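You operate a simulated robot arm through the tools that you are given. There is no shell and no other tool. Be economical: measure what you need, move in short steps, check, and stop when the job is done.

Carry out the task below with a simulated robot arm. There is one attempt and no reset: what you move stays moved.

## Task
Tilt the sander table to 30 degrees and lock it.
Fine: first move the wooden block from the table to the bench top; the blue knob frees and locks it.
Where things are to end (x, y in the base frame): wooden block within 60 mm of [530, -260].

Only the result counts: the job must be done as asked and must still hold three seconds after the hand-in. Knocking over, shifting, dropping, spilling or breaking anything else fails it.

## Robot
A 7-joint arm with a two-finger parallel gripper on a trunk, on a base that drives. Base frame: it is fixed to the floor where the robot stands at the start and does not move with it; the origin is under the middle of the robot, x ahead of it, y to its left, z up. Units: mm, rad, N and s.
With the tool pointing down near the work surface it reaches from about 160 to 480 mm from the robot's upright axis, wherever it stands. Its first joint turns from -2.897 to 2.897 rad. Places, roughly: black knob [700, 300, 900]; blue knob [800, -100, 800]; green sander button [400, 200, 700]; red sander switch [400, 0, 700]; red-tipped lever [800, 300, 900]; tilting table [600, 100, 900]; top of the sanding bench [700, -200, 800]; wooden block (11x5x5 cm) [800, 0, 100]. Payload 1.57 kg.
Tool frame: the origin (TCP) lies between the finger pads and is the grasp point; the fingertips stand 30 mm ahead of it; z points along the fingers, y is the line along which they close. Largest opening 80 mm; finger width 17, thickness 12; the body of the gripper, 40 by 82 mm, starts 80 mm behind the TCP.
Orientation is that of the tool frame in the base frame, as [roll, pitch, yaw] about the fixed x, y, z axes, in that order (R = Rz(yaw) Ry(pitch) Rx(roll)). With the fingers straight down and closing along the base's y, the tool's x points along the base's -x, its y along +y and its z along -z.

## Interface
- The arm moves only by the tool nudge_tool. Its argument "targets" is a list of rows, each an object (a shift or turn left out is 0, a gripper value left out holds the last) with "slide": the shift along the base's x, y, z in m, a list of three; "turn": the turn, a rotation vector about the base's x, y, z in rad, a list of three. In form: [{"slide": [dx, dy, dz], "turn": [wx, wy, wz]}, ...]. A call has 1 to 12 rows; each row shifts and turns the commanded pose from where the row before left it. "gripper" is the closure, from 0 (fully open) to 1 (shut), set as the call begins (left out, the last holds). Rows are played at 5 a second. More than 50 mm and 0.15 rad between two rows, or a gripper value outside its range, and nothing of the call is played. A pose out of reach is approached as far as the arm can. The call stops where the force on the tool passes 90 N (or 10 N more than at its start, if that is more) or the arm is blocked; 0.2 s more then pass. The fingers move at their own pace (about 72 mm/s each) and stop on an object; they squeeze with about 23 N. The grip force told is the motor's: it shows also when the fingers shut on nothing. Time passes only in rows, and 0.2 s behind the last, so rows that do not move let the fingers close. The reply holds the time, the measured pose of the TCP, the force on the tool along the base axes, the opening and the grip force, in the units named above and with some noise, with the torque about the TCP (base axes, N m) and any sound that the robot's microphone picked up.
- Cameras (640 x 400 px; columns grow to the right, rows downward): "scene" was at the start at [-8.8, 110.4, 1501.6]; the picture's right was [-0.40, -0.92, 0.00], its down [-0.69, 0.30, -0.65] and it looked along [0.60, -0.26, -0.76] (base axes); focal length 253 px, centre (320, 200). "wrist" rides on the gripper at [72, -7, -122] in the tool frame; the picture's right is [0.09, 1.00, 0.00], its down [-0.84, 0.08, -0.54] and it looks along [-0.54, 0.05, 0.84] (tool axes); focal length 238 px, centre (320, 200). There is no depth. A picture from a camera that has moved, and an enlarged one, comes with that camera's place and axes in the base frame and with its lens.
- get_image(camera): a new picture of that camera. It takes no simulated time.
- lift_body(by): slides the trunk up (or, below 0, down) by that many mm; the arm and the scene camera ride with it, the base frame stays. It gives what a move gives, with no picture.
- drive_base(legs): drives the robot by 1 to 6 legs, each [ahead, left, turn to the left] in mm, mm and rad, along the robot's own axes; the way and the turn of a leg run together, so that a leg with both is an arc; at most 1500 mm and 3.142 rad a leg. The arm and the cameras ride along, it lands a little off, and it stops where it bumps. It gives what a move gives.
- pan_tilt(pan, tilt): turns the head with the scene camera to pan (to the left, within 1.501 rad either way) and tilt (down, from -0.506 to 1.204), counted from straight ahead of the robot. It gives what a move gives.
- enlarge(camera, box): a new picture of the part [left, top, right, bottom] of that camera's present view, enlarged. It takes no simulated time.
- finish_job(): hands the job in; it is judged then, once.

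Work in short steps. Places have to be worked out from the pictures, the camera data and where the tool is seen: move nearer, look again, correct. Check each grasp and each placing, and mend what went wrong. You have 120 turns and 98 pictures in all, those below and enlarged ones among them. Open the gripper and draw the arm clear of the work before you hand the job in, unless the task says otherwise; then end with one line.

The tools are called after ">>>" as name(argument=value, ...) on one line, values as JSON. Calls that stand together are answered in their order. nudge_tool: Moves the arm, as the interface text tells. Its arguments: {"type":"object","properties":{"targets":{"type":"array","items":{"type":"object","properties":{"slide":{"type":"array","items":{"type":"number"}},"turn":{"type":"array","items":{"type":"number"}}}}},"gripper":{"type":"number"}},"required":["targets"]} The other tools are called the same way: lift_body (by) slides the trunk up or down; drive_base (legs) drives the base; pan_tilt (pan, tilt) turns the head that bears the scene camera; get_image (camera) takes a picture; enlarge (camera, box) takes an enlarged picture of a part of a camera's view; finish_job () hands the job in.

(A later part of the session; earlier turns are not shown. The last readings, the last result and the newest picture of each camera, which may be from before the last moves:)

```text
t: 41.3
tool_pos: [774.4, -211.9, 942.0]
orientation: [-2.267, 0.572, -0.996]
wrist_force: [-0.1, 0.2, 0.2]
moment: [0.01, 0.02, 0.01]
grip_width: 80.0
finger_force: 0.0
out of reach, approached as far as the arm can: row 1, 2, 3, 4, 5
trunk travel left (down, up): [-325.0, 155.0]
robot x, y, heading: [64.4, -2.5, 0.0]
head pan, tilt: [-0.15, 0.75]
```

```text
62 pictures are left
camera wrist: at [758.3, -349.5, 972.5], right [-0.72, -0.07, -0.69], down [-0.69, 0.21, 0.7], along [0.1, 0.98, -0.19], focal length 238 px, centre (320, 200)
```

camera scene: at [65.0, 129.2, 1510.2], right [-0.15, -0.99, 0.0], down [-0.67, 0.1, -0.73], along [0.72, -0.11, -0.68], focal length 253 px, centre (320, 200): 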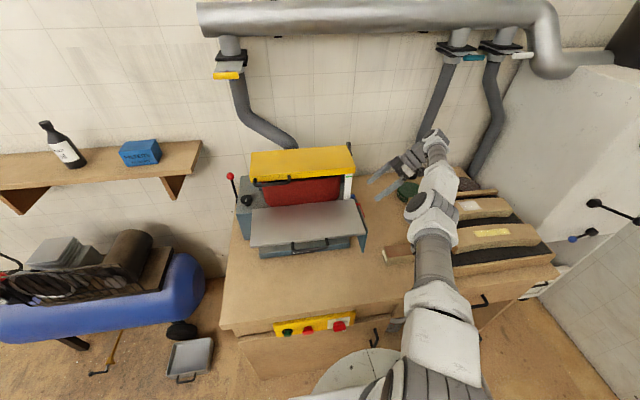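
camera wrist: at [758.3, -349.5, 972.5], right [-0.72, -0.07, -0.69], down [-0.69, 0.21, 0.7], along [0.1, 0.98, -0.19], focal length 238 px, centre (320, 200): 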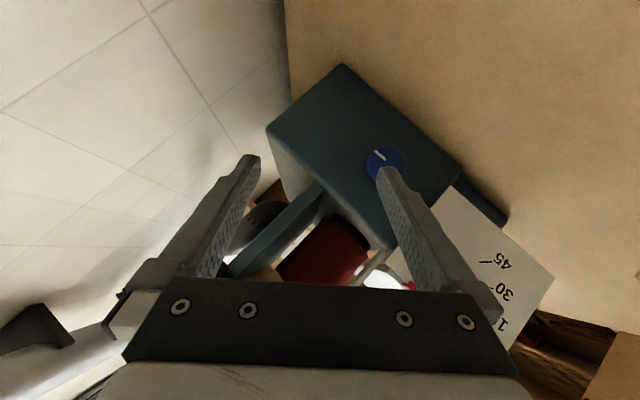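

Orientation achieved (tool along (0.46, 0.71, −0.54)). Now I move to the pre-grasp at about (707, −193, 908).

>>> nudge_tool(targets=[{"slide": [-0.02, 0.0, -0.01]}, {"slide": [-0.02, 0, -0.01]}, {"slide": [-0.015, 0.002, -0.008]}, {}])

>>> get_image(camera="wrist")

```text
t: 42.3
tool_pos: [754.1, -233.6, 906.5]
orientation: [-2.271, 0.572, -0.997]
wrist_force: [0.0, 0.7, -0.1]
moment: [0.01, -0.05, 0.0]
grip_width: 80.0
finger_force: 0.1
out of reach, approached as far as the arm can: row 1, 2, 3
trunk travel left (down, up): [-325.0, 155.0]
robot x, y, heading: [64.2, -0.1, -0.002]
head pan, tilt: [-0.15, 0.75]
```

```text
61 pictures are left
camera wrist: at [737.6, -371.5, 937.6], right [-0.72, -0.07, -0.69], down [-0.69, 0.21, 0.7], along [0.1, 0.98, -0.19], focal length 238 px, centre (320, 200)
```

wrist: 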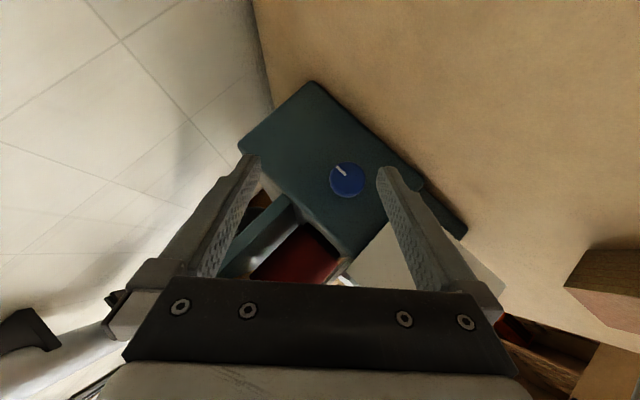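

The arm can't get there from this stance. I retract up and back, then drive the robot to the right so the knob lies nearly straight ahead.

>>> nudge_tool(targets=[{"slide": [-0.02, 0, 0.04]}, {"slide": [-0.03, 0, 0.04]}, {"slide": [-0.04, 0, 0.03]}, {"slide": [-0.04, 0, 0.02]}, {"slide": [-0.04, -0.01, 0.01]}, {}])

>>> pan_tilt(pan=-0.7, tilt=1.15)

>>> get_image(camera="scene")

```text
t: 43.7
tool_pos: [687.3, -329.2, 1045.6]
orientation: [-2.269, 0.573, -0.997]
wrist_force: [0.7, -0.9, -0.6]
moment: [-0.02, 0.01, -0.01]
grip_width: 80.0
finger_force: 0.0
out of reach, approached as far as the arm can: row 1, 2, 3, 4, 5
trunk travel left (down, up): [-325.0, 155.0]
robot x, y, heading: [63.9, -0.3, 0.0]
head pan, tilt: [-0.15, 0.75]
```

```text
t: 44.7
tool_pos: [687.8, -328.4, 1044.5]
orientation: [-2.269, 0.574, -0.998]
wrist_force: [0.5, -0.2, 0.6]
moment: [-0.03, 0.02, -0.01]
grip_width: 80.2
finger_force: 0.1
trunk travel left (down, up): [-325.0, 155.0]
robot x, y, heading: [69.3, -0.9, -0.001]
head pan, tilt: [-0.7, 1.15]
```

```text
60 pictures are left
camera scene: at [28.7, 103.3, 1481.4], right [-0.64, -0.77, 0.0], down [-0.7, 0.59, -0.41], along [0.31, -0.26, -0.91], focal length 253 px, centre (320, 200)
```

scene: 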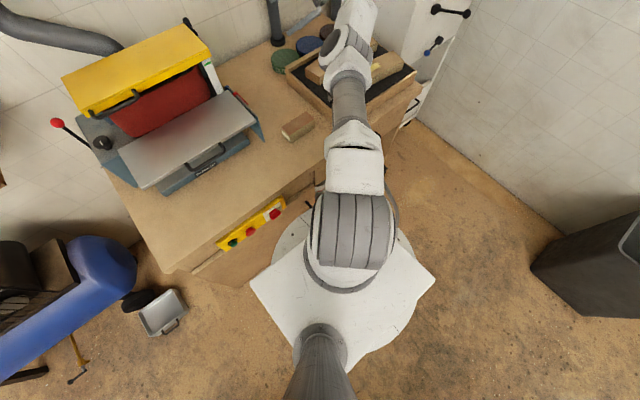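

There is free floor to the right. I first draw the arm in to a comfortable pose before driving.

>>> nudge_tool(targets=[{"slide": [-0.04, 0, 0.01]}, {"slide": [-0.045, 0, 0.01]}, {"slide": [-0.045, 0, 0.01]}, {"slide": [-0.045, 0, 0]}, {"slide": [-0.045, 0, 0]}, {}])

```text
t: 46.1
tool_pos: [550.7, -436.6, 1083.0]
orientation: [-2.267, 0.57, -0.999]
wrist_force: [-0.1, 0.1, 1.3]
moment: [-0.03, 0.01, 0.01]
grip_width: 79.9
finger_force: 0.1
out of reach, approached as far as the arm can: row 1, 2, 3, 4, 5
trunk travel left (down, up): [-325.0, 155.0]
robot x, y, heading: [63.3, -1.9, 0.001]
head pan, tilt: [-0.7, 1.15]
```

A joint limit is in play with this orientation; I undo the swing.

>>> nudge_tool(targets=[{"turn": [0, 0.14, 0]}, {"turn": [0, 0.14, 0]}, {"turn": [0, 0.14, 0]}, {"turn": [0, 0.14, 0]}, {"turn": [0, 0.14, 0]}, {}])

```text
t: 47.5
tool_pos: [537.0, -422.7, 1075.4]
orientation: [-2.579, 0.702, -1.185]
wrist_force: [-0.4, 0.2, 0.4]
moment: [-0.02, 0.0, 0.0]
grip_width: 79.9
finger_force: 0.1
out of reach, approached as far as the arm can: row 1, 2, 3, 4, 5
trunk travel left (down, up): [-325.0, 155.0]
robot x, y, heading: [61.4, 3.7, -0.001]
head pan, tilt: [-0.7, 1.15]
```

Still saturated; I undo the 45° tilt and move toward the centre.

>>> nudge_tool(targets=[{"turn": [-0.13, 0, 0]}, {"turn": [-0.13, 0, 0]}, {"turn": [-0.13, 0, 0]}, {"turn": [-0.13, 0, 0]}, {"turn": [-0.13, 0, 0]}, {"turn": [-0.13, 0, 0]}, {}])

>>> get_image(camera="scene")

```text
t: 49.1
tool_pos: [594.8, -496.0, 1095.0]
orientation: [-2.833, 0.008, -1.288]
wrist_force: [0.1, -0.6, -0.5]
moment: [0.01, 0.0, 0.02]
grip_width: 79.7
finger_force: 0.0
out of reach, approached as far as the arm can: row 1, 2, 3, 4, 5, 6
trunk travel left (down, up): [-325.0, 155.0]
robot x, y, heading: [61.4, 0.8, 0.002]
head pan, tilt: [-0.7, 1.15]
```

```text
59 pictures are left
camera scene: at [28.7, 103.4, 1481.3], right [-0.64, -0.77, 0.0], down [-0.7, 0.59, -0.41], along [0.31, -0.26, -0.91], focal length 253 px, centre (320, 200)
```

scene: 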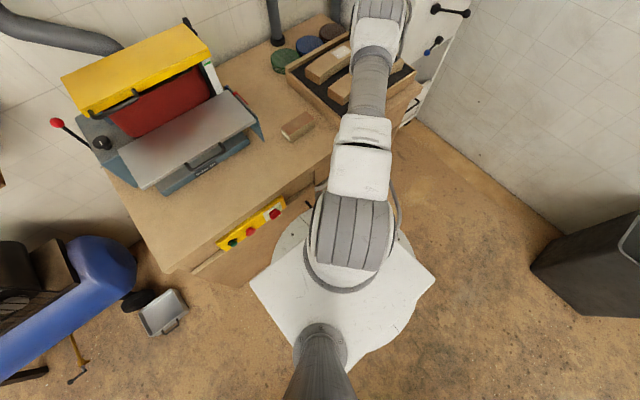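

The IK is stuck following a far-off commanded pose. A short drive back resets the command to the measured pose and unloads the bench.

>>> drive_base(legs=[[-40, 0, 0]])

>>> nudge_tool(targets=[{"slide": [-0.02, 0.01, 0]}, {"slide": [-0.03, 0.02, 0]}, {}])

```text
t: 50.0
tool_pos: [554.6, -495.5, 1094.5]
orientation: [-2.833, 0.01, -1.288]
wrist_force: [-0.3, -0.1, -0.2]
moment: [0.0, 0.01, 0.01]
grip_width: 80.1
finger_force: 0.1
trunk travel left (down, up): [-325.0, 155.0]
robot x, y, heading: [24.2, -1.4, 0.002]
head pan, tilt: [-0.7, 1.15]
```

```text
t: 50.9
tool_pos: [540.5, -503.0, 1106.8]
orientation: [-2.831, 0.012, -1.288]
wrist_force: [-0.2, -0.5, -0.3]
moment: [0.03, 0.0, 0.03]
grip_width: 79.9
finger_force: 0.0
out of reach, approached as far as the arm can: row 1, 2
trunk travel left (down, up): [-325.0, 155.0]
robot x, y, heading: [23.6, 0.4, -0.005]
head pan, tilt: [-0.7, 1.15]
```

Likely the last joint is at its limit (tool yaw +90° plus the arm turned right). I unwind the yaw.

>>> nudge_tool(targets=[{"turn": [0, 0, -0.14]}, {"turn": [0, 0, -0.14]}, {"turn": [0, 0, -0.14]}, {"turn": [0, 0, -0.14]}, {"turn": [0, 0, -0.14]}, {"turn": [0, 0, -0.14]}, {"turn": [0, 0, -0.14]}, {"turn": [0, 0, -0.14]}, {}])

```text
t: 52.9
tool_pos: [564.2, -530.3, 1116.9]
orientation: [-2.832, 0.008, -2.412]
wrist_force: [-0.1, -0.6, -0.3]
moment: [0.0, 0.0, 0.0]
grip_width: 79.9
finger_force: 0.1
out of reach, approached as far as the arm can: row 1, 2, 3, 4, 5, 6, 8
trunk travel left (down, up): [-325.0, 155.0]
robot x, y, heading: [22.9, -1.3, -0.001]
head pan, tilt: [-0.7, 1.15]
```

Now try pulling in more strongly towards the base.

>>> nudge_tool(targets=[{"slide": [-0.03, 0.03, 0]}, {"slide": [-0.03, 0.03, 0]}, {"slide": [-0.03, 0.03, 0]}, {"slide": [-0.03, 0.03, 0]}, {}, {}])

>>> get_image(camera="scene")

>>> get_image(camera="wrist")

```text
t: 54.2
tool_pos: [557.7, -524.3, 1149.7]
orientation: [-2.833, 0.008, -2.407]
wrist_force: [0.1, -0.7, 0.6]
moment: [-0.01, -0.03, -0.02]
grip_width: 80.0
finger_force: 0.0
out of reach, approached as far as the arm can: row 1, 2, 3, 4
trunk travel left (down, up): [-325.0, 155.0]
robot x, y, heading: [23.1, 0.8, -0.003]
head pan, tilt: [-0.7, 1.15]
```

```text
58 pictures are left
camera scene: at [-10.9, 103.3, 1481.4], right [-0.64, -0.76, 0.0], down [-0.7, 0.59, -0.41], along [0.31, -0.26, -0.91], focal length 253 px, centre (320, 200)
```

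scene: 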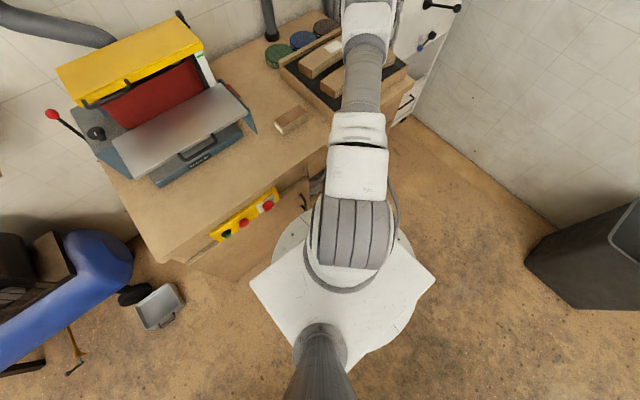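

```text
57 pictures are left
camera wrist: at [483.5, -551.5, 1266.8], right [-0.7, 0.65, -0.3], down [0.46, 0.73, 0.5], along [0.55, 0.21, -0.81], focal length 238 px, centre (320, 200)
```

wrist: 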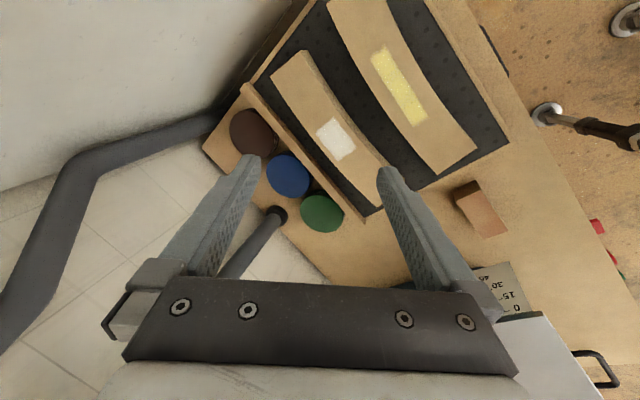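

The orientation is held but position isn't; the tool also leans outward 0.31 rad. I straighten it to point down.

>>> nudge_tool(targets=[{"turn": [0.076, 0.069, 0]}, {"turn": [0.076, 0.069, 0]}, {"turn": [0.076, 0.069, 0]}, {}, {}, {}])

>>> nudge_tool(targets=[{"slide": [0, 0, 0.04]}, {"slide": [0, 0, 0.04]}, {"slide": [0, 0, 0.04]}, {}, {}])

```text
t: 55.6
tool_pos: [515.5, -478.6, 1129.7]
orientation: [-3.139, 0.01, -2.412]
wrist_force: [0.5, 0.5, 0.7]
moment: [0.0, 0.04, -0.02]
grip_width: 80.1
finger_force: 0.0
out of reach, approached as far as the arm can: row 1, 2, 3
trunk travel left (down, up): [-325.0, 155.0]
robot x, y, heading: [27.2, -1.6, -0.004]
head pan, tilt: [-0.7, 1.15]
```

```text
t: 56.9
tool_pos: [495.6, -455.7, 1209.0]
orientation: [-3.141, 0.007, -2.411]
wrist_force: [0.1, 0.2, 0.7]
moment: [-0.01, -0.04, 0.0]
grip_width: 80.1
finger_force: 0.1
out of reach, approached as far as the arm can: row 1, 2, 3
trunk travel left (down, up): [-325.0, 155.0]
robot x, y, heading: [24.8, -0.7, -0.003]
head pan, tilt: [-0.7, 1.15]
```

I keep unwinding: turn yaw back to the initial value while moving the command toward the start pose.

>>> nudge_tool(targets=[{"slide": [0, 0.04, 0], "turn": [0, 0, -0.1]}, {"slide": [0, 0.04, 0], "turn": [0, 0, -0.1]}, {"slide": [0, 0.04, 0], "turn": [0, 0, -0.1]}, {"slide": [0, 0.04, 0], "turn": [0, 0, -0.1]}, {"slide": [0, 0.04, 0], "turn": [0, 0, -0.1]}, {"slide": [0, 0.04, 0], "turn": [0, 0, -0.1]}, {"slide": [0, 0.04, 0], "turn": [0, 0, -0.13]}, {}, {}, {}])

>>> get_image(camera="scene")

```text
t: 59.0
tool_pos: [589.8, -256.7, 1252.7]
orientation: [-3.141, 0.008, 3.141]
wrist_force: [-0.2, -0.1, 0.5]
moment: [-0.01, 0.0, -0.03]
grip_width: 80.1
finger_force: 0.0
out of reach, approached as far as the arm can: row 1, 2, 3, 4, 5, 6
trunk travel left (down, up): [-325.0, 155.0]
robot x, y, heading: [25.3, -3.8, 0.001]
head pan, tilt: [-0.7, 1.15]
```

```text
56 pictures are left
camera scene: at [-10.8, 103.2, 1481.4], right [-0.64, -0.77, 0.0], down [-0.7, 0.59, -0.41], along [0.31, -0.26, -0.91], focal length 253 px, centre (320, 200)
```

scene: 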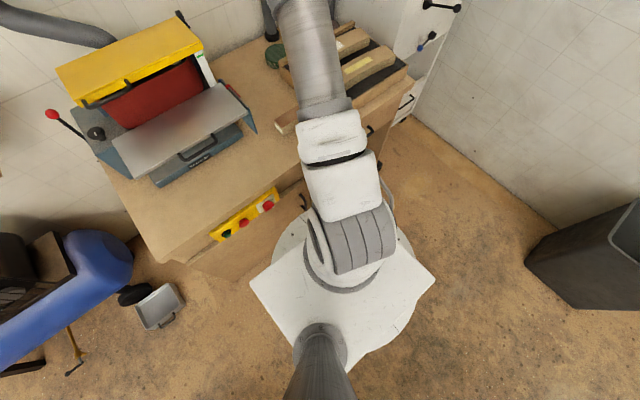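

The last row was reached, so the command likely follows the arm. Test with a small inward move.

>>> nudge_tool(targets=[{"slide": [-0.02, 0.03, 0]}, {"slide": [-0.03, 0.03, 0]}, {"slide": [-0.03, 0.03, 0]}, {"slide": [-0.03, 0.03, 0]}, {}])

```text
t: 60.2
tool_pos: [480.4, -134.1, 1252.9]
orientation: [3.14, 0.01, 3.14]
wrist_force: [-0.6, 0.2, 0.5]
moment: [-0.03, 0.01, 0.0]
grip_width: 79.6
finger_force: 0.0
trunk travel left (down, up): [-325.0, 155.0]
robot x, y, heading: [22.2, 2.1, 0.007]
head pan, tilt: [-0.7, 1.15]
```

Working again. I shift the base 200 mm to the right, then slightly forward (short of the earlier bump), and turn the yaw −90° (the other way, with the camera on top for the knob approach).

>>> drive_base(legs=[[0, -200, 0], [25, 0, 0]])

>>> nudge_tool(targets=[{"turn": [0, 0, -0.143]}, {"turn": [0, 0, -0.143]}, {"turn": [0, 0, -0.143]}, {"turn": [0, 0, -0.143]}, {"turn": [0, 0, -0.143]}, {"turn": [0, 0, -0.143]}, {"turn": [0, 0, -0.143]}, {"turn": [0, 0, -0.143]}, {"turn": [0, 0, -0.143]}, {"turn": [0, 0, -0.143]}, {"turn": [0, 0, -0.141]}])

>>> pan_tilt(pan=0.05, tilt=0.75)

>>> get_image(camera="scene")

```text
t: 62.9
tool_pos: [507.1, -341.2, 1253.7]
orientation: [-3.139, 0.009, 3.14]
wrist_force: [1.0, 0.3, 0.9]
moment: [0.02, -0.02, 0.02]
grip_width: 80.1
finger_force: 0.2
trunk travel left (down, up): [-325.0, 155.0]
robot x, y, heading: [47.8, -209.5, -0.002]
head pan, tilt: [-0.7, 1.15]
```

```text
t: 65.3
tool_pos: [507.0, -340.0, 1253.3]
orientation: [-3.14, 0.009, 1.569]
wrist_force: [-0.4, 0.7, 0.1]
moment: [0.03, -0.01, -0.03]
grip_width: 80.1
finger_force: 0.1
trunk travel left (down, up): [-325.0, 155.0]
robot x, y, heading: [48.3, -203.8, -0.003]
head pan, tilt: [-0.7, 1.15]
```

```text
t: 66.4
tool_pos: [506.7, -340.5, 1253.4]
orientation: [-3.139, 0.009, 1.57]
wrist_force: [-1.0, 0.2, -0.2]
moment: [-0.01, -0.01, -0.04]
grip_width: 80.0
finger_force: 0.1
trunk travel left (down, up): [-325.0, 155.0]
robot x, y, heading: [49.2, -206.0, -0.0]
head pan, tilt: [0.051, 0.75]
```

```text
55 pictures are left
camera scene: at [51.6, -59.3, 1510.2], right [0.05, -1.0, 0.0], down [-0.68, -0.03, -0.73], along [0.73, 0.04, -0.68], focal length 253 px, centre (320, 200)
```

scene: 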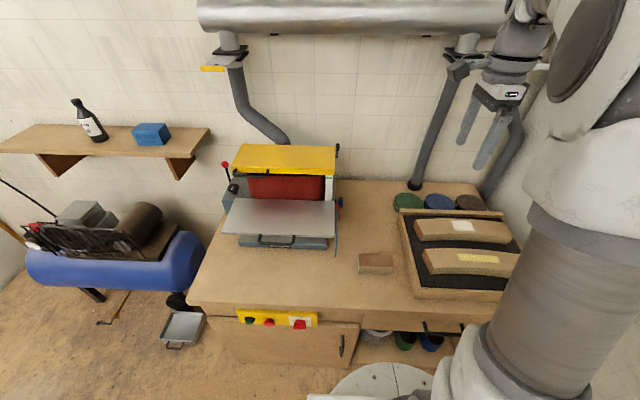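

Now tilt the tool (0.7 about x, −0.6 about y) while moving toward the knob at height.

>>> nudge_tool(targets=[{"turn": [0.14, 0, 0]}, {"turn": [0.14, 0, 0]}, {"turn": [0.14, 0, 0]}, {"turn": [0.14, 0, 0]}, {"turn": [0.14, 0, 0]}, {"turn": [0, -0.15, 0], "slide": [0.02, 0.02, -0.03]}, {"turn": [0, -0.15, 0], "slide": [0.02, 0.02, -0.03]}, {"turn": [0, -0.15, 0], "slide": [0.02, 0.02, -0.03]}, {"turn": [0, -0.15, 0], "slide": [0.02, 0.02, -0.03]}, {"slide": [0.02, 0.02, -0.04]}, {}])

>>> get_image(camera="wrist")

```text
t: 68.8
tool_pos: [607.6, -240.6, 1093.8]
orientation: [2.416, -0.556, 2.008]
wrist_force: [0.3, 0.2, 0.1]
moment: [0.01, -0.01, -0.01]
grip_width: 80.1
finger_force: 0.1
trunk travel left (down, up): [-325.0, 155.0]
robot x, y, heading: [46.9, -203.8, -0.007]
head pan, tilt: [0.051, 0.75]
```

```text
54 pictures are left
camera wrist: at [523.7, -262.7, 1205.3], right [0.79, 0.07, 0.61], down [0.13, -0.99, -0.05], along [0.6, 0.12, -0.79], focal length 238 px, centre (320, 200)
```

wrist: 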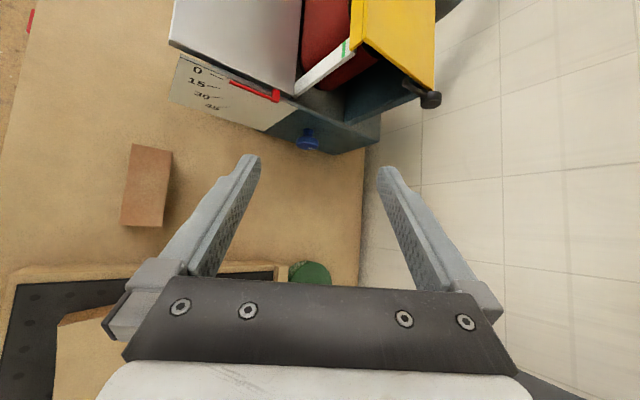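

Reach is fine now. Move to the pre-grasp (714, −179, 912).

>>> nudge_tool(targets=[{"slide": [0.021, 0.012, -0.036]}, {"slide": [0.021, 0.012, -0.036]}, {"slide": [0.021, 0.012, -0.036]}, {"slide": [0.021, 0.012, -0.036]}, {"slide": [0.022, 0.013, -0.038]}, {}])

>>> get_image(camera="wrist")

>>> enlarge(camera="scene", box=[220, 120, 440, 280])

```text
t: 70.2
tool_pos: [712.0, -180.3, 911.7]
orientation: [2.417, -0.554, 2.006]
wrist_force: [0.2, 0.6, 0.1]
moment: [0.0, -0.02, 0.0]
grip_width: 80.0
finger_force: 0.0
trunk travel left (down, up): [-325.0, 155.0]
robot x, y, heading: [51.7, -205.4, -0.002]
head pan, tilt: [0.051, 0.75]
```

```text
53 pictures are left
camera wrist: at [629.2, -202.5, 1022.1], right [0.79, 0.07, 0.61], down [0.13, -0.99, -0.05], along [0.6, 0.12, -0.79], focal length 238 px, centre (320, 200)
```

wrist: 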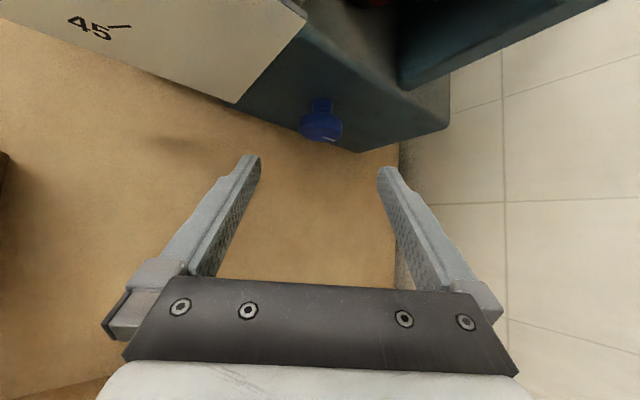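

```text
2.50 times, centred on (330, 200) of scene
camera zoom: at [51.8, -59.2, 1510.2], right [0.05, -1.0, 0.0], down [-0.68, -0.03, -0.73], along [0.73, 0.04, -0.68], focal length 634 px, centre (295, 200)
```

zoom: 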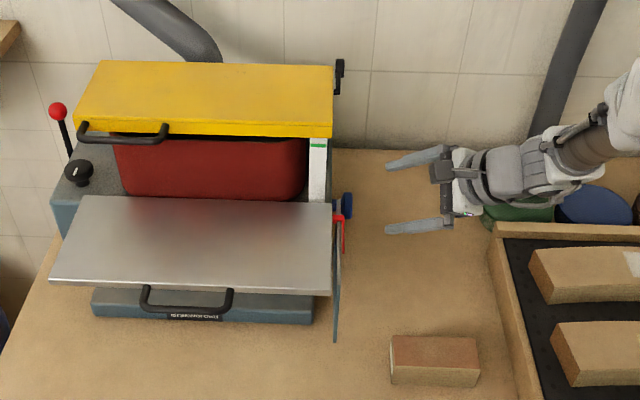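

The knob checks at (759, −105, 844). I advance along the tool axis to straddle it.

>>> nudge_tool(targets=[{"slide": [0.012, 0.018, -0.017]}, {"slide": [0.012, 0.018, -0.017]}, {"slide": [0.012, 0.018, -0.017]}, {}])

>>> get_image(camera="wrist")

```text
t: 71.2
tool_pos: [750.2, -126.8, 860.4]
orientation: [2.417, -0.554, 2.005]
wrist_force: [-0.4, 0.4, -0.6]
moment: [0.02, 0.01, -0.02]
grip_width: 79.9
finger_force: 0.2
trunk travel left (down, up): [-325.0, 155.0]
robot x, y, heading: [49.4, -206.0, -0.002]
head pan, tilt: [0.051, 0.75]
```

```text
51 pictures are left
camera wrist: at [666.9, -149.9, 972.0], right [0.79, 0.07, 0.61], down [0.13, -0.99, -0.05], along [0.6, 0.12, -0.79], focal length 238 px, centre (320, 200)
```

wrist: 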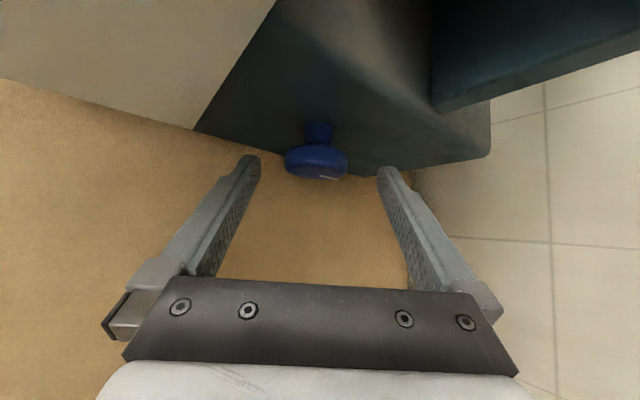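

Well centred. Advance the last ~20 mm and close on the knob.

>>> nudge_tool(targets=[{"slide": [0.005, 0.009, -0.008]}, {"slide": [0.005, 0.008, -0.008]}, {}])

>>> nudge_tool(targets=[{}, {}, {}, {}], gripper=1)

>>> get_image(camera="wrist")

```text
t: 72.0
tool_pos: [759.1, -109.4, 845.0]
orientation: [2.418, -0.555, 2.007]
wrist_force: [0.4, 0.1, -0.4]
moment: [-0.02, 0.02, -0.01]
grip_width: 80.0
finger_force: 0.1
trunk travel left (down, up): [-325.0, 155.0]
robot x, y, heading: [51.9, -204.4, -0.002]
head pan, tilt: [0.051, 0.75]
```

```text
t: 73.0
tool_pos: [757.1, -110.3, 844.0]
orientation: [2.419, -0.556, 2.009]
wrist_force: [-5.8, -0.9, -2.0]
moment: [0.11, -0.01, 0.05]
grip_width: 41.4
finger_force: 44.8
trunk travel left (down, up): [-325.0, 155.0]
robot x, y, heading: [48.1, -205.4, 0.003]
head pan, tilt: [0.051, 0.75]
```

```text
50 pictures are left
camera wrist: at [674.8, -132.2, 955.5], right [0.79, 0.07, 0.61], down [0.13, -0.99, -0.05], along [0.6, 0.12, -0.79], focal length 238 px, centre (320, 200)
```

wrist: 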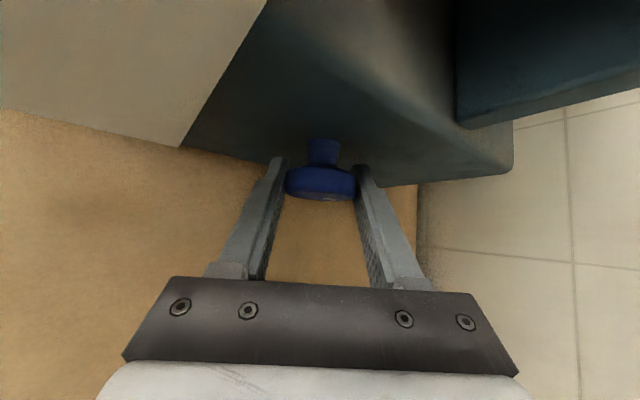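

Knob gripped (41 mm). Turn anticlockwise (seen from outside) in small steps, watching the moment.

>>> nudge_tool(targets=[{"turn": [0, -0.08, 0]}, {"turn": [0, -0.08, 0]}, {}])

>>> nudge_tool(targets=[{"turn": [0, -0.1, 0]}, {"turn": [0, -0.1, 0]}, {"turn": [0, -0.1, 0]}, {}])

>>> get_image(camera="wrist")

```text
t: 73.8
tool_pos: [758.5, -108.6, 844.3]
orientation: [2.255, -0.48, 2.09]
wrist_force: [-10.3, -2.7, -4.6]
moment: [0.27, 0.01, 0.05]
grip_width: 41.7
finger_force: 44.9
trunk travel left (down, up): [-325.0, 155.0]
robot x, y, heading: [49.2, -206.2, -0.003]
head pan, tilt: [0.051, 0.75]
```

```text
t: 74.8
tool_pos: [757.8, -109.4, 844.3]
orientation: [1.981, -0.318, 2.195]
wrist_force: [-18.0, -3.3, -2.8]
moment: [0.34, -0.03, -0.01]
grip_width: 41.4
finger_force: 45.1
trunk travel left (down, up): [-325.0, 155.0]
robot x, y, heading: [50.3, -209.7, 0.0]
head pan, tilt: [0.051, 0.75]
```

```text
49 pictures are left
camera wrist: at [634.2, -132.0, 906.9], right [0.44, 0.07, 0.9], down [0.14, -0.99, 0.01], along [0.89, 0.12, -0.44], focal length 238 px, centre (320, 200)
```

wrist: 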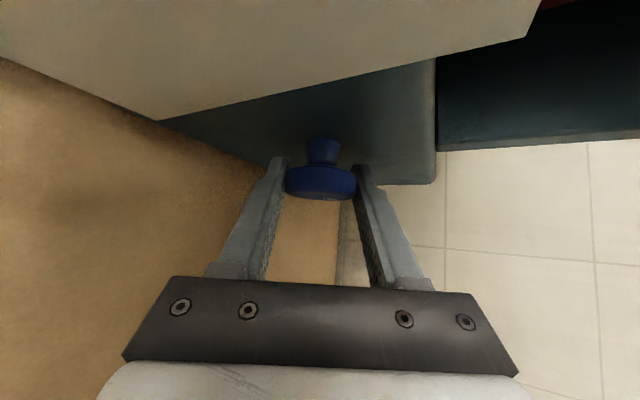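

Little torque about y; I zoom in to see whether the knob's mark moved with the fingers.

>>> enlarge(camera="wrist", box=[270, 120, 370, 220])

>>> enlarge(camera="scene", box=[280, 160, 400, 250])

```text
4.00 times, centred on (320, 170) of wrist
camera zoom: at [634.2, -132.0, 906.9], right [0.44, 0.07, 0.9], down [0.14, -0.99, 0.01], along [0.89, 0.12, -0.44], focal length 953 px, centre (320, 320)
```

zoom: 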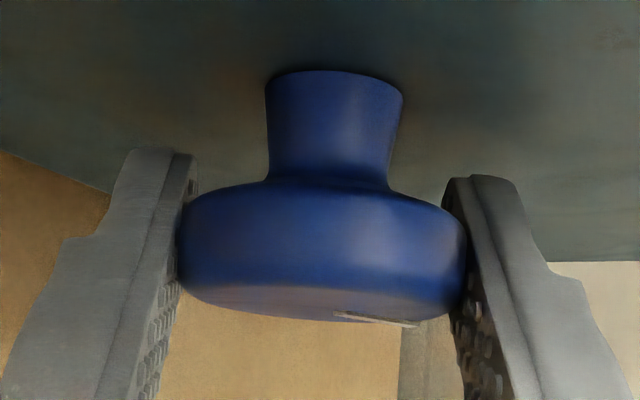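

```text
4.44 times, centred on (340, 205) of scene
camera zoom: at [50.5, -59.6, 1510.2], right [0.05, -1.0, 0.0], down [-0.68, -0.03, -0.73], along [0.73, 0.04, -0.68], focal length 1126 px, centre (231, 178)
```

zoom: 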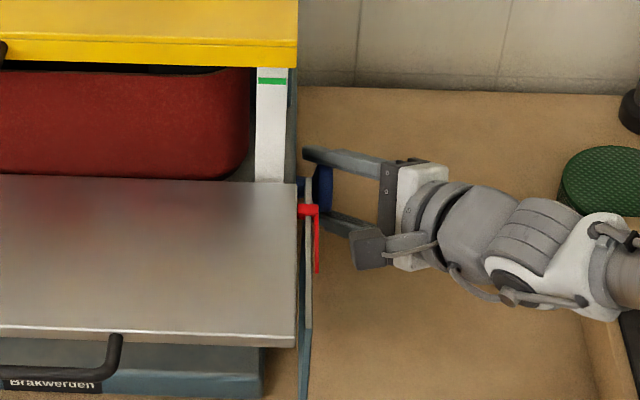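

The mark stayed fixed relative to the fingers, so the knob turns freely with them (~27° so far). I turn a bit further, then regrip for more.

>>> nudge_tool(targets=[{"turn": [0, -0.1, 0]}, {"turn": [0, -0.1, 0]}, {}])

>>> nudge_tool(targets=[{}, {}, {}, {}], gripper=0)

>>> nudge_tool(targets=[{"slide": [-0.02, -0.02, 0.01]}, {"slide": [-0.015, -0.02, 0.01]}, {}])

>>> get_image(camera="wrist")

```text
t: 75.6
tool_pos: [758.6, -109.2, 844.5]
orientation: [1.814, -0.195, 2.238]
wrist_force: [-21.4, -9.6, -4.3]
moment: [0.16, -0.05, 0.11]
grip_width: 41.6
finger_force: 45.4
trunk travel left (down, up): [-325.0, 155.0]
robot x, y, heading: [50.4, -204.4, 0.004]
head pan, tilt: [0.051, 0.75]
```

```text
t: 76.6
tool_pos: [759.9, -107.9, 844.8]
orientation: [1.815, -0.197, 2.24]
wrist_force: [0.5, 0.7, -0.3]
moment: [0.05, -0.02, -0.02]
grip_width: 79.9
finger_force: 0.1
trunk travel left (down, up): [-325.0, 155.0]
robot x, y, heading: [49.8, -205.2, -0.0]
head pan, tilt: [0.051, 0.75]
```

```text
t: 77.4
tool_pos: [725.2, -147.2, 864.5]
orientation: [1.817, -0.197, 2.239]
wrist_force: [-1.0, -0.3, 0.2]
moment: [0.0, -0.02, -0.03]
grip_width: 79.8
finger_force: 0.1
trunk travel left (down, up): [-325.0, 155.0]
robot x, y, heading: [49.2, -206.8, -0.005]
head pan, tilt: [0.051, 0.75]
```

```text
46 pictures are left
camera wrist: at [591.1, -170.2, 900.9], right [0.25, 0.07, 0.97], down [0.14, -0.99, 0.04], along [0.96, 0.12, -0.26], focal length 238 px, centre (320, 200)
```

wrist: 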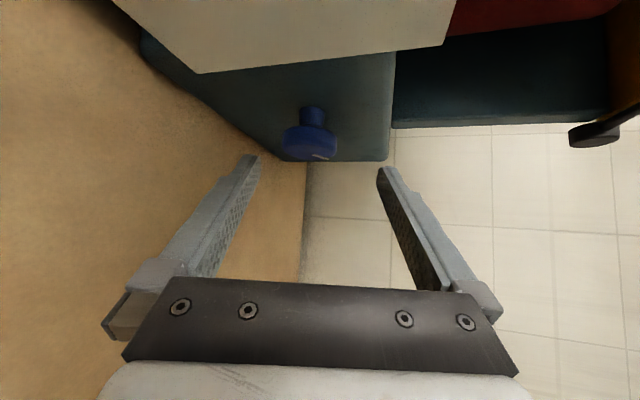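

The knob has turned about 38°. I swing the tool back and regrip for another turn.

>>> nudge_tool(targets=[{"turn": [0, 0.14, 0], "slide": [0.0, -0.01, 0.005]}, {"turn": [0, 0.14, 0], "slide": [0.005, 0, 0.005]}, {"turn": [0, 0.14, 0], "slide": [0.005, 0, 0.003]}, {"turn": [0, 0.14, 0], "slide": [0.005, 0, 0.003]}, {"turn": [0, 0.14, 0], "slide": [0.005, 0.007, 0]}, {"turn": [0, 0.14, 0], "slide": [0, 0.01, 0]}, {}])

>>> get_image(camera="wrist")

```text
t: 79.0
tool_pos: [743.6, -140.2, 880.5]
orientation: [2.619, -0.621, 1.896]
wrist_force: [0.0, 0.8, -0.7]
moment: [0.02, 0.02, 0.02]
grip_width: 79.9
finger_force: 0.1
trunk travel left (down, up): [-325.0, 155.0]
robot x, y, heading: [48.5, -205.4, 0.001]
head pan, tilt: [0.051, 0.75]
```

```text
45 pictures are left
camera wrist: at [682.6, -163.8, 1005.1], right [0.89, 0.07, 0.46], down [0.12, -0.99, -0.07], along [0.45, 0.12, -0.89], focal length 238 px, centre (320, 200)
```

wrist: 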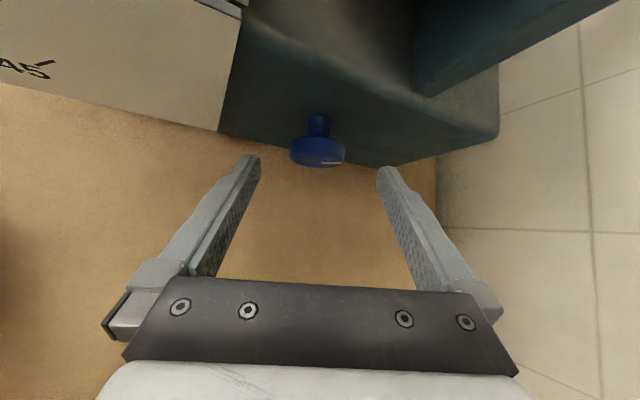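

The mark now points ~38° up from +x as expected. Insert, grip, and turn 0.8 rad further.

>>> nudge_tool(targets=[{"slide": [0.005, 0.011, -0.012]}, {"slide": [0.005, 0.011, -0.012]}, {"slide": [0.005, 0.009, -0.011]}, {}])

>>> nudge_tool(targets=[{}, {}, {}, {}], gripper=1)

>>> nudge_tool(targets=[{"turn": [0, -0.1, 0]}, {"turn": [0, -0.1, 0]}, {"turn": [0, -0.1, 0]}, {"turn": [0, -0.1, 0]}, {"turn": [0, -0.1, 0]}, {}])

>>> nudge_tool(targets=[{"turn": [0, -0.1, 0]}, {"turn": [0, -0.1, 0]}, {"turn": [0, -0.1, 0]}, {}])

```text
t: 80.0
tool_pos: [759.1, -109.1, 843.8]
orientation: [2.618, -0.622, 1.898]
wrist_force: [-1.7, 0.4, -0.2]
moment: [-0.03, 0.0, 0.0]
grip_width: 79.9
finger_force: 0.0
trunk travel left (down, up): [-325.0, 155.0]
robot x, y, heading: [51.1, -203.8, -0.004]
head pan, tilt: [0.051, 0.75]
```

```text
t: 81.0
tool_pos: [757.8, -109.8, 845.0]
orientation: [2.619, -0.624, 1.897]
wrist_force: [-7.2, -0.1, -2.6]
moment: [0.15, -0.01, 0.15]
grip_width: 41.2
finger_force: 44.7
trunk travel left (down, up): [-325.0, 155.0]
robot x, y, heading: [52.1, -204.7, 0.001]
head pan, tilt: [0.051, 0.75]
```

```text
t: 82.4
tool_pos: [758.5, -110.2, 844.1]
orientation: [2.105, -0.396, 2.155]
wrist_force: [-15.9, 2.4, -6.3]
moment: [0.4, -0.02, -0.04]
grip_width: 41.3
finger_force: 45.0
trunk travel left (down, up): [-325.0, 155.0]
robot x, y, heading: [49.8, -203.6, -0.001]
head pan, tilt: [0.051, 0.75]
```

```text
t: 83.4
tool_pos: [758.2, -109.3, 844.6]
orientation: [1.848, -0.22, 2.234]
wrist_force: [-20.3, 3.0, -7.3]
moment: [0.11, -0.02, 0.21]
grip_width: 41.4
finger_force: 45.0
trunk travel left (down, up): [-325.0, 155.0]
robot x, y, heading: [48.3, -206.8, -0.004]
head pan, tilt: [0.051, 0.75]
```

Total turn about 84° with no stop. I release, back off, and look at the knob mark and table.

>>> nudge_tool(targets=[{}, {}, {}, {}], gripper=0)

>>> nudge_tool(targets=[{"slide": [-0.02, -0.02, 0.01]}, {"slide": [-0.015, -0.02, 0.01]}, {"turn": [0, 0.14, 0], "slide": [0, -0.02, 0.02]}, {"turn": [0, 0.14, 0], "slide": [0.0, -0.02, 0.02]}, {"turn": [0, 0.14, 0], "slide": [0.0, -0.02, 0.02]}, {"turn": [0, 0.14, 0], "slide": [0.0, -0.02, 0.02]}, {"turn": [0, 0.14, 0], "slide": [-0.02, -0.02, 0.02]}, {"turn": [0, 0.14, 0], "slide": [-0.02, -0.02, 0.02]}, {}])

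>>> get_image(camera="wrist")

>>> enlarge(camera="scene", box=[210, 140, 400, 280])

```text
t: 84.4
tool_pos: [759.2, -110.9, 845.3]
orientation: [1.845, -0.222, 2.232]
wrist_force: [-0.3, 0.0, -0.1]
moment: [0.02, 0.02, 0.0]
grip_width: 80.2
finger_force: 0.1
trunk travel left (down, up): [-325.0, 155.0]
robot x, y, heading: [45.1, -202.2, -0.004]
head pan, tilt: [0.051, 0.75]
```

```text
t: 86.4
tool_pos: [683.6, -269.4, 983.8]
orientation: [2.666, -0.636, 1.868]
wrist_force: [0.5, -0.2, 0.5]
moment: [-0.02, 0.01, 0.05]
grip_width: 79.9
finger_force: 0.1
trunk travel left (down, up): [-325.0, 155.0]
robot x, y, heading: [45.3, -204.0, -0.001]
head pan, tilt: [0.051, 0.75]
```

```text
44 pictures are left
camera wrist: at [627.1, -293.2, 1110.7], right [0.9, 0.07, 0.42], down [0.12, -0.99, -0.08], along [0.41, 0.12, -0.9], focal length 238 px, centre (320, 200)
```

wrist: 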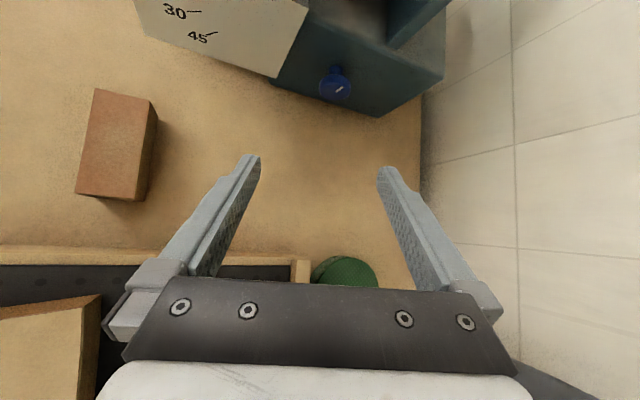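

```text
2.86 times, centred on (305, 210) of scene
camera zoom: at [51.5, -59.2, 1510.2], right [0.05, -1.0, 0.0], down [-0.68, -0.03, -0.73], along [0.73, 0.04, -0.68], focal length 724 px, centre (363, 171)
```

zoom: 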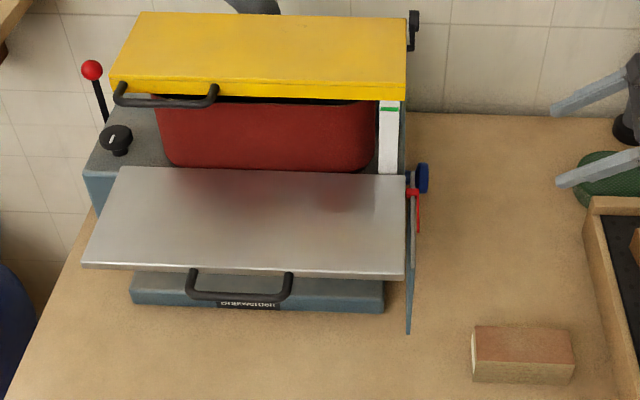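

The table stays at 0. I now turn the tool back to straight down at neutral yaw, and then test the table by pressing near its front edge with closed fingers (pivot ≈ (678, 913), from the scale ticks).

>>> nudge_tool(targets=[{"turn": [0, 0.12, 0], "slide": [-0.02, 0, 0.02]}, {"turn": [0, 0.12, 0], "slide": [-0.02, 0, 0.02]}, {"turn": [0, 0.12, 0], "slide": [-0.02, 0, 0.02]}, {"turn": [-0.14, 0, 0], "slide": [-0.02, 0, 0.02]}, {"turn": [-0.14, 0, 0], "slide": [-0.02, 0, 0.02]}, {"turn": [-0.14, 0, 0]}, {"turn": [-0.14, 0, 0]}, {"turn": [-0.14, 0, 0]}, {}], gripper=1)

>>> nudge_tool(targets=[{"turn": [0, 0, 0.143]}, {"turn": [0, 0, 0.143]}, {"turn": [0, 0, 0.143]}, {"turn": [0, 0, 0.143]}, {"turn": [0, 0, 0.143]}, {"turn": [0, 0, 0.143]}, {"turn": [0, 0, 0.143]}, {"turn": [0, 0, 0.143]}, {"turn": [0, 0, 0.143]}, {"turn": [0, 0, 0.143]}, {"turn": [0, 0, 0.141]}])

```text
t: 88.4
tool_pos: [585.1, -269.1, 1085.6]
orientation: [3.128, 0.01, 1.581]
wrist_force: [-0.7, 0.3, -0.5]
moment: [-0.01, -0.02, 0.0]
grip_width: 0.2
finger_force: 21.4
trunk travel left (down, up): [-325.0, 155.0]
robot x, y, heading: [50.2, -205.7, -0.003]
head pan, tilt: [0.051, 0.75]
```

```text
t: 90.8
tool_pos: [584.1, -271.1, 1085.1]
orientation: [3.125, 0.009, -3.125]
wrist_force: [0.0, -0.2, -0.1]
moment: [-0.01, 0.01, 0.0]
grip_width: 0.0
finger_force: 21.1
trunk travel left (down, up): [-325.0, 155.0]
robot x, y, heading: [47.5, -203.7, -0.005]
head pan, tilt: [0.051, 0.75]
```

Move above the table's front edge at (540, 40), z 985.

>>> nudge_tool(targets=[{"slide": [-0.006, 0.04, 0]}, {"slide": [-0.006, 0.045, 0]}, {"slide": [-0.006, 0.045, 0]}, {"slide": [-0.006, 0.045, 0]}, {"slide": [-0.006, 0.045, 0]}, {"slide": [-0.006, 0.045, 0]}, {"slide": [-0.006, 0.045, -0.03]}, {"slide": [-0.002, 0, -0.04]}, {"slide": [0, 0, -0.03]}, {}])

>>> get_image(camera="wrist")

>>> enlarge(camera="scene", box=[210, 140, 400, 280])

```text
refused: row 7 steps farther than a row can; nothing moved
```

```text
42 pictures are left
camera wrist: at [512.6, -280.5, 1206.0], right [-0.11, 0.99, 0.01], down [0.83, 0.08, 0.55], along [0.55, 0.07, -0.84], focal length 238 px, centre (320, 200)
```

wrist: 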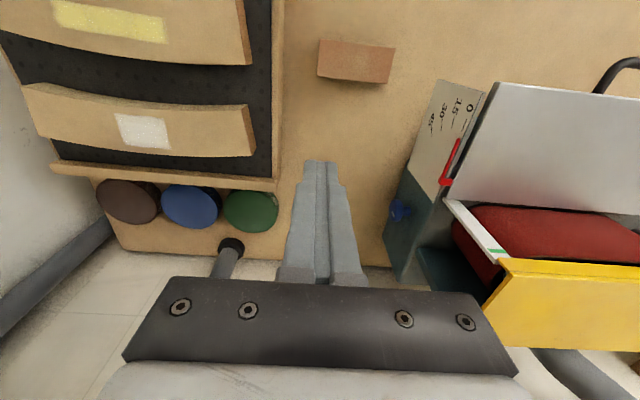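

```text
2.86 times, centred on (305, 210) of scene
camera zoom: at [51.6, -59.2, 1510.2], right [0.05, -1.0, 0.0], down [-0.68, -0.03, -0.73], along [0.73, 0.04, -0.68], focal length 724 px, centre (363, 171)
```

zoom: 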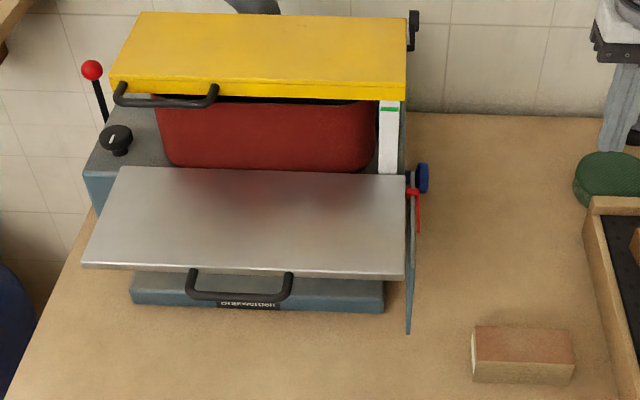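

A row was slightly too long; resend with shorter steps.

>>> nudge_tool(targets=[{"slide": [-0.006, 0.04, 0]}, {"slide": [-0.006, 0.045, 0]}, {"slide": [-0.006, 0.045, 0]}, {"slide": [-0.006, 0.045, 0]}, {"slide": [-0.006, 0.045, 0]}, {"slide": [-0.006, 0.045, 0]}, {"slide": [-0.006, 0.045, 0]}, {"slide": [-0.002, 0, -0.045]}, {"slide": [0, 0, -0.045]}, {}])

>>> get_image(camera="wrist")

```text
t: 93.0
tool_pos: [539.3, 36.1, 994.6]
orientation: [3.129, 0.009, -3.129]
wrist_force: [-0.4, -0.1, -0.3]
moment: [0.01, 0.02, -0.02]
grip_width: 0.0
finger_force: 21.2
trunk travel left (down, up): [-325.0, 155.0]
robot x, y, heading: [48.2, -202.3, -0.001]
head pan, tilt: [0.051, 0.75]
```

```text
40 pictures are left
camera wrist: at [468.3, 26.4, 1115.9], right [-0.1, 0.99, 0.01], down [0.83, 0.08, 0.55], along [0.55, 0.07, -0.84], focal length 238 px, centre (320, 200)
```

wrist: 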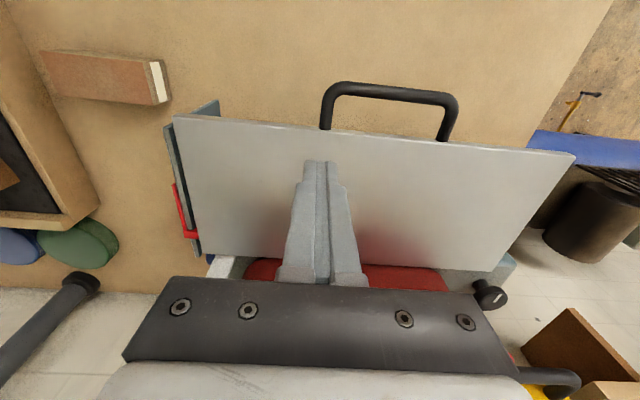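

Fingertips are above the front strip of the table (edge x≈526). I lower to contact and press gently.

>>> nudge_tool(targets=[{"slide": [0, 0, -0.015]}, {"slide": [0, 0, -0.015]}, {"slide": [0, 0, -0.01]}, {}])

>>> nudge_tool(targets=[{"slide": [0, 0, -0.004]}, {"slide": [0, 0, -0.004]}, {}])

>>> get_image(camera="wrist")

```text
t: 94.0
tool_pos: [539.1, 37.9, 955.7]
orientation: [3.128, 0.009, -3.131]
wrist_force: [0.1, -0.3, 3.5]
moment: [-0.05, -0.03, 0.0]
grip_width: 0.0
finger_force: 21.0
trunk travel left (down, up): [-325.0, 155.0]
robot x, y, heading: [50.8, -203.3, -0.003]
head pan, tilt: [0.051, 0.75]
```

```text
t: 94.8
tool_pos: [539.4, 38.0, 947.3]
orientation: [3.128, 0.009, -3.131]
wrist_force: [2.9, -1.7, 3.6]
moment: [-0.04, -0.13, -0.01]
grip_width: 0.0
finger_force: 21.2
trunk travel left (down, up): [-325.0, 155.0]
robot x, y, heading: [49.1, -204.1, -0.003]
head pan, tilt: [0.051, 0.75]
```

```text
39 pictures are left
camera wrist: at [467.8, 28.5, 1068.0], right [-0.1, 0.99, 0.01], down [0.83, 0.08, 0.55], along [0.55, 0.07, -0.83], focal length 238 px, centre (320, 200)
```

wrist: 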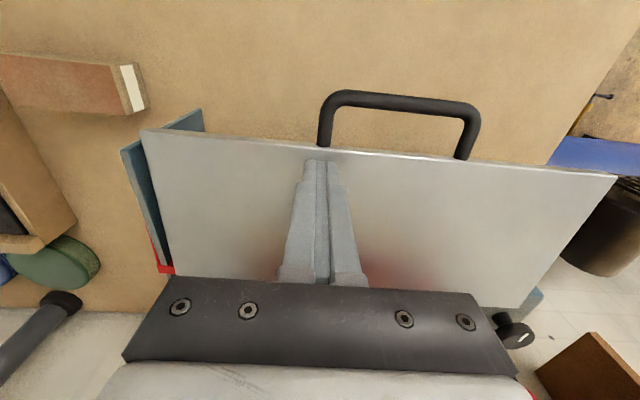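

The table moves with only 3.5 N: it is free. I press on down to TCP 897 (~25° estimated), then read the scale.

>>> nudge_tool(targets=[{"slide": [0, 0, -0.006]}, {"slide": [0, 0, -0.006]}, {"slide": [0, 0, -0.006]}, {"slide": [0, 0, -0.006]}, {"slide": [0, 0, -0.006]}, {"slide": [0, 0, -0.006]}, {"slide": [0, 0, -0.006]}, {"slide": [0, 0, -0.006]}, {}])

>>> enlarge(camera="scene", box=[210, 140, 400, 280])

```text
t: 96.8
tool_pos: [539.8, 39.3, 898.9]
orientation: [3.129, 0.007, -3.128]
wrist_force: [-0.3, -0.1, 1.0]
moment: [-0.02, 0.0, -0.01]
grip_width: 0.0
finger_force: 21.1
trunk travel left (down, up): [-325.0, 155.0]
robot x, y, heading: [48.5, -202.4, -0.004]
head pan, tilt: [0.051, 0.75]
```

```text
2.86 times, centred on (305, 210) of scene
camera zoom: at [51.5, -59.3, 1510.2], right [0.05, -1.0, 0.0], down [-0.68, -0.03, -0.73], along [0.73, 0.04, -0.68], focal length 724 px, centre (363, 171)
```

zoom: 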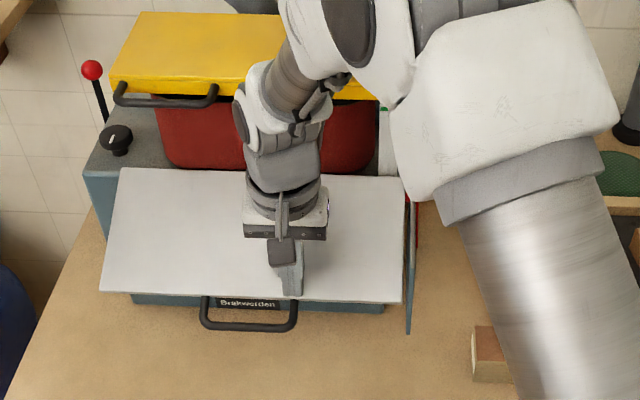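

Now I lift off and go to the right side to read the pointer.

>>> nudge_tool(targets=[{"slide": [-0.002, 0, 0.04]}, {"slide": [-0.005, -0.01, 0.045]}, {"slide": [0, -0.03, 0.035]}, {"slide": [0, -0.045, 0.015]}, {"slide": [0, -0.045, 0]}, {"slide": [0, -0.045, 0]}, {"slide": [0, -0.045, 0]}, {"slide": [0, -0.045, 0]}, {}])

>>> get_image(camera="wrist")

```text
t: 98.8
tool_pos: [532.6, -226.9, 1034.1]
orientation: [3.129, 0.009, -3.132]
wrist_force: [0.2, -0.2, 0.1]
moment: [-0.01, 0.03, -0.05]
grip_width: 0.0
finger_force: 21.3
trunk travel left (down, up): [-325.0, 155.0]
robot x, y, heading: [49.4, -204.8, -0.003]
head pan, tilt: [0.051, 0.75]
```

```text
37 pictures are left
camera wrist: at [461.3, -236.3, 1154.8], right [-0.1, 0.99, 0.01], down [0.83, 0.08, 0.55], along [0.55, 0.07, -0.84], focal length 238 px, centre (320, 200)
```

wrist: 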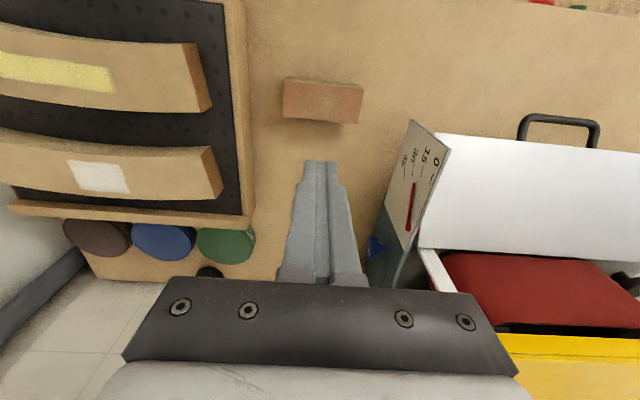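

>>> enlarge(camera="wrist", box=[350, 110, 470, 250])

```text
2.86 times, centred on (410, 180) of wrist
camera zoom: at [461.3, -236.3, 1154.8], right [-0.1, 0.99, 0.01], down [0.83, 0.08, 0.55], along [0.55, 0.07, -0.84], focal length 681 px, centre (63, 257)
```

zoom: 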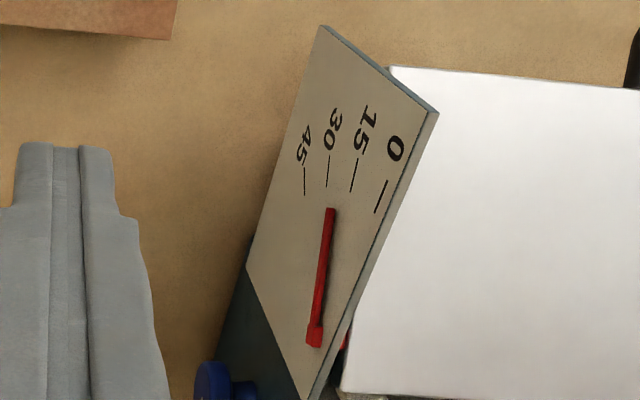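

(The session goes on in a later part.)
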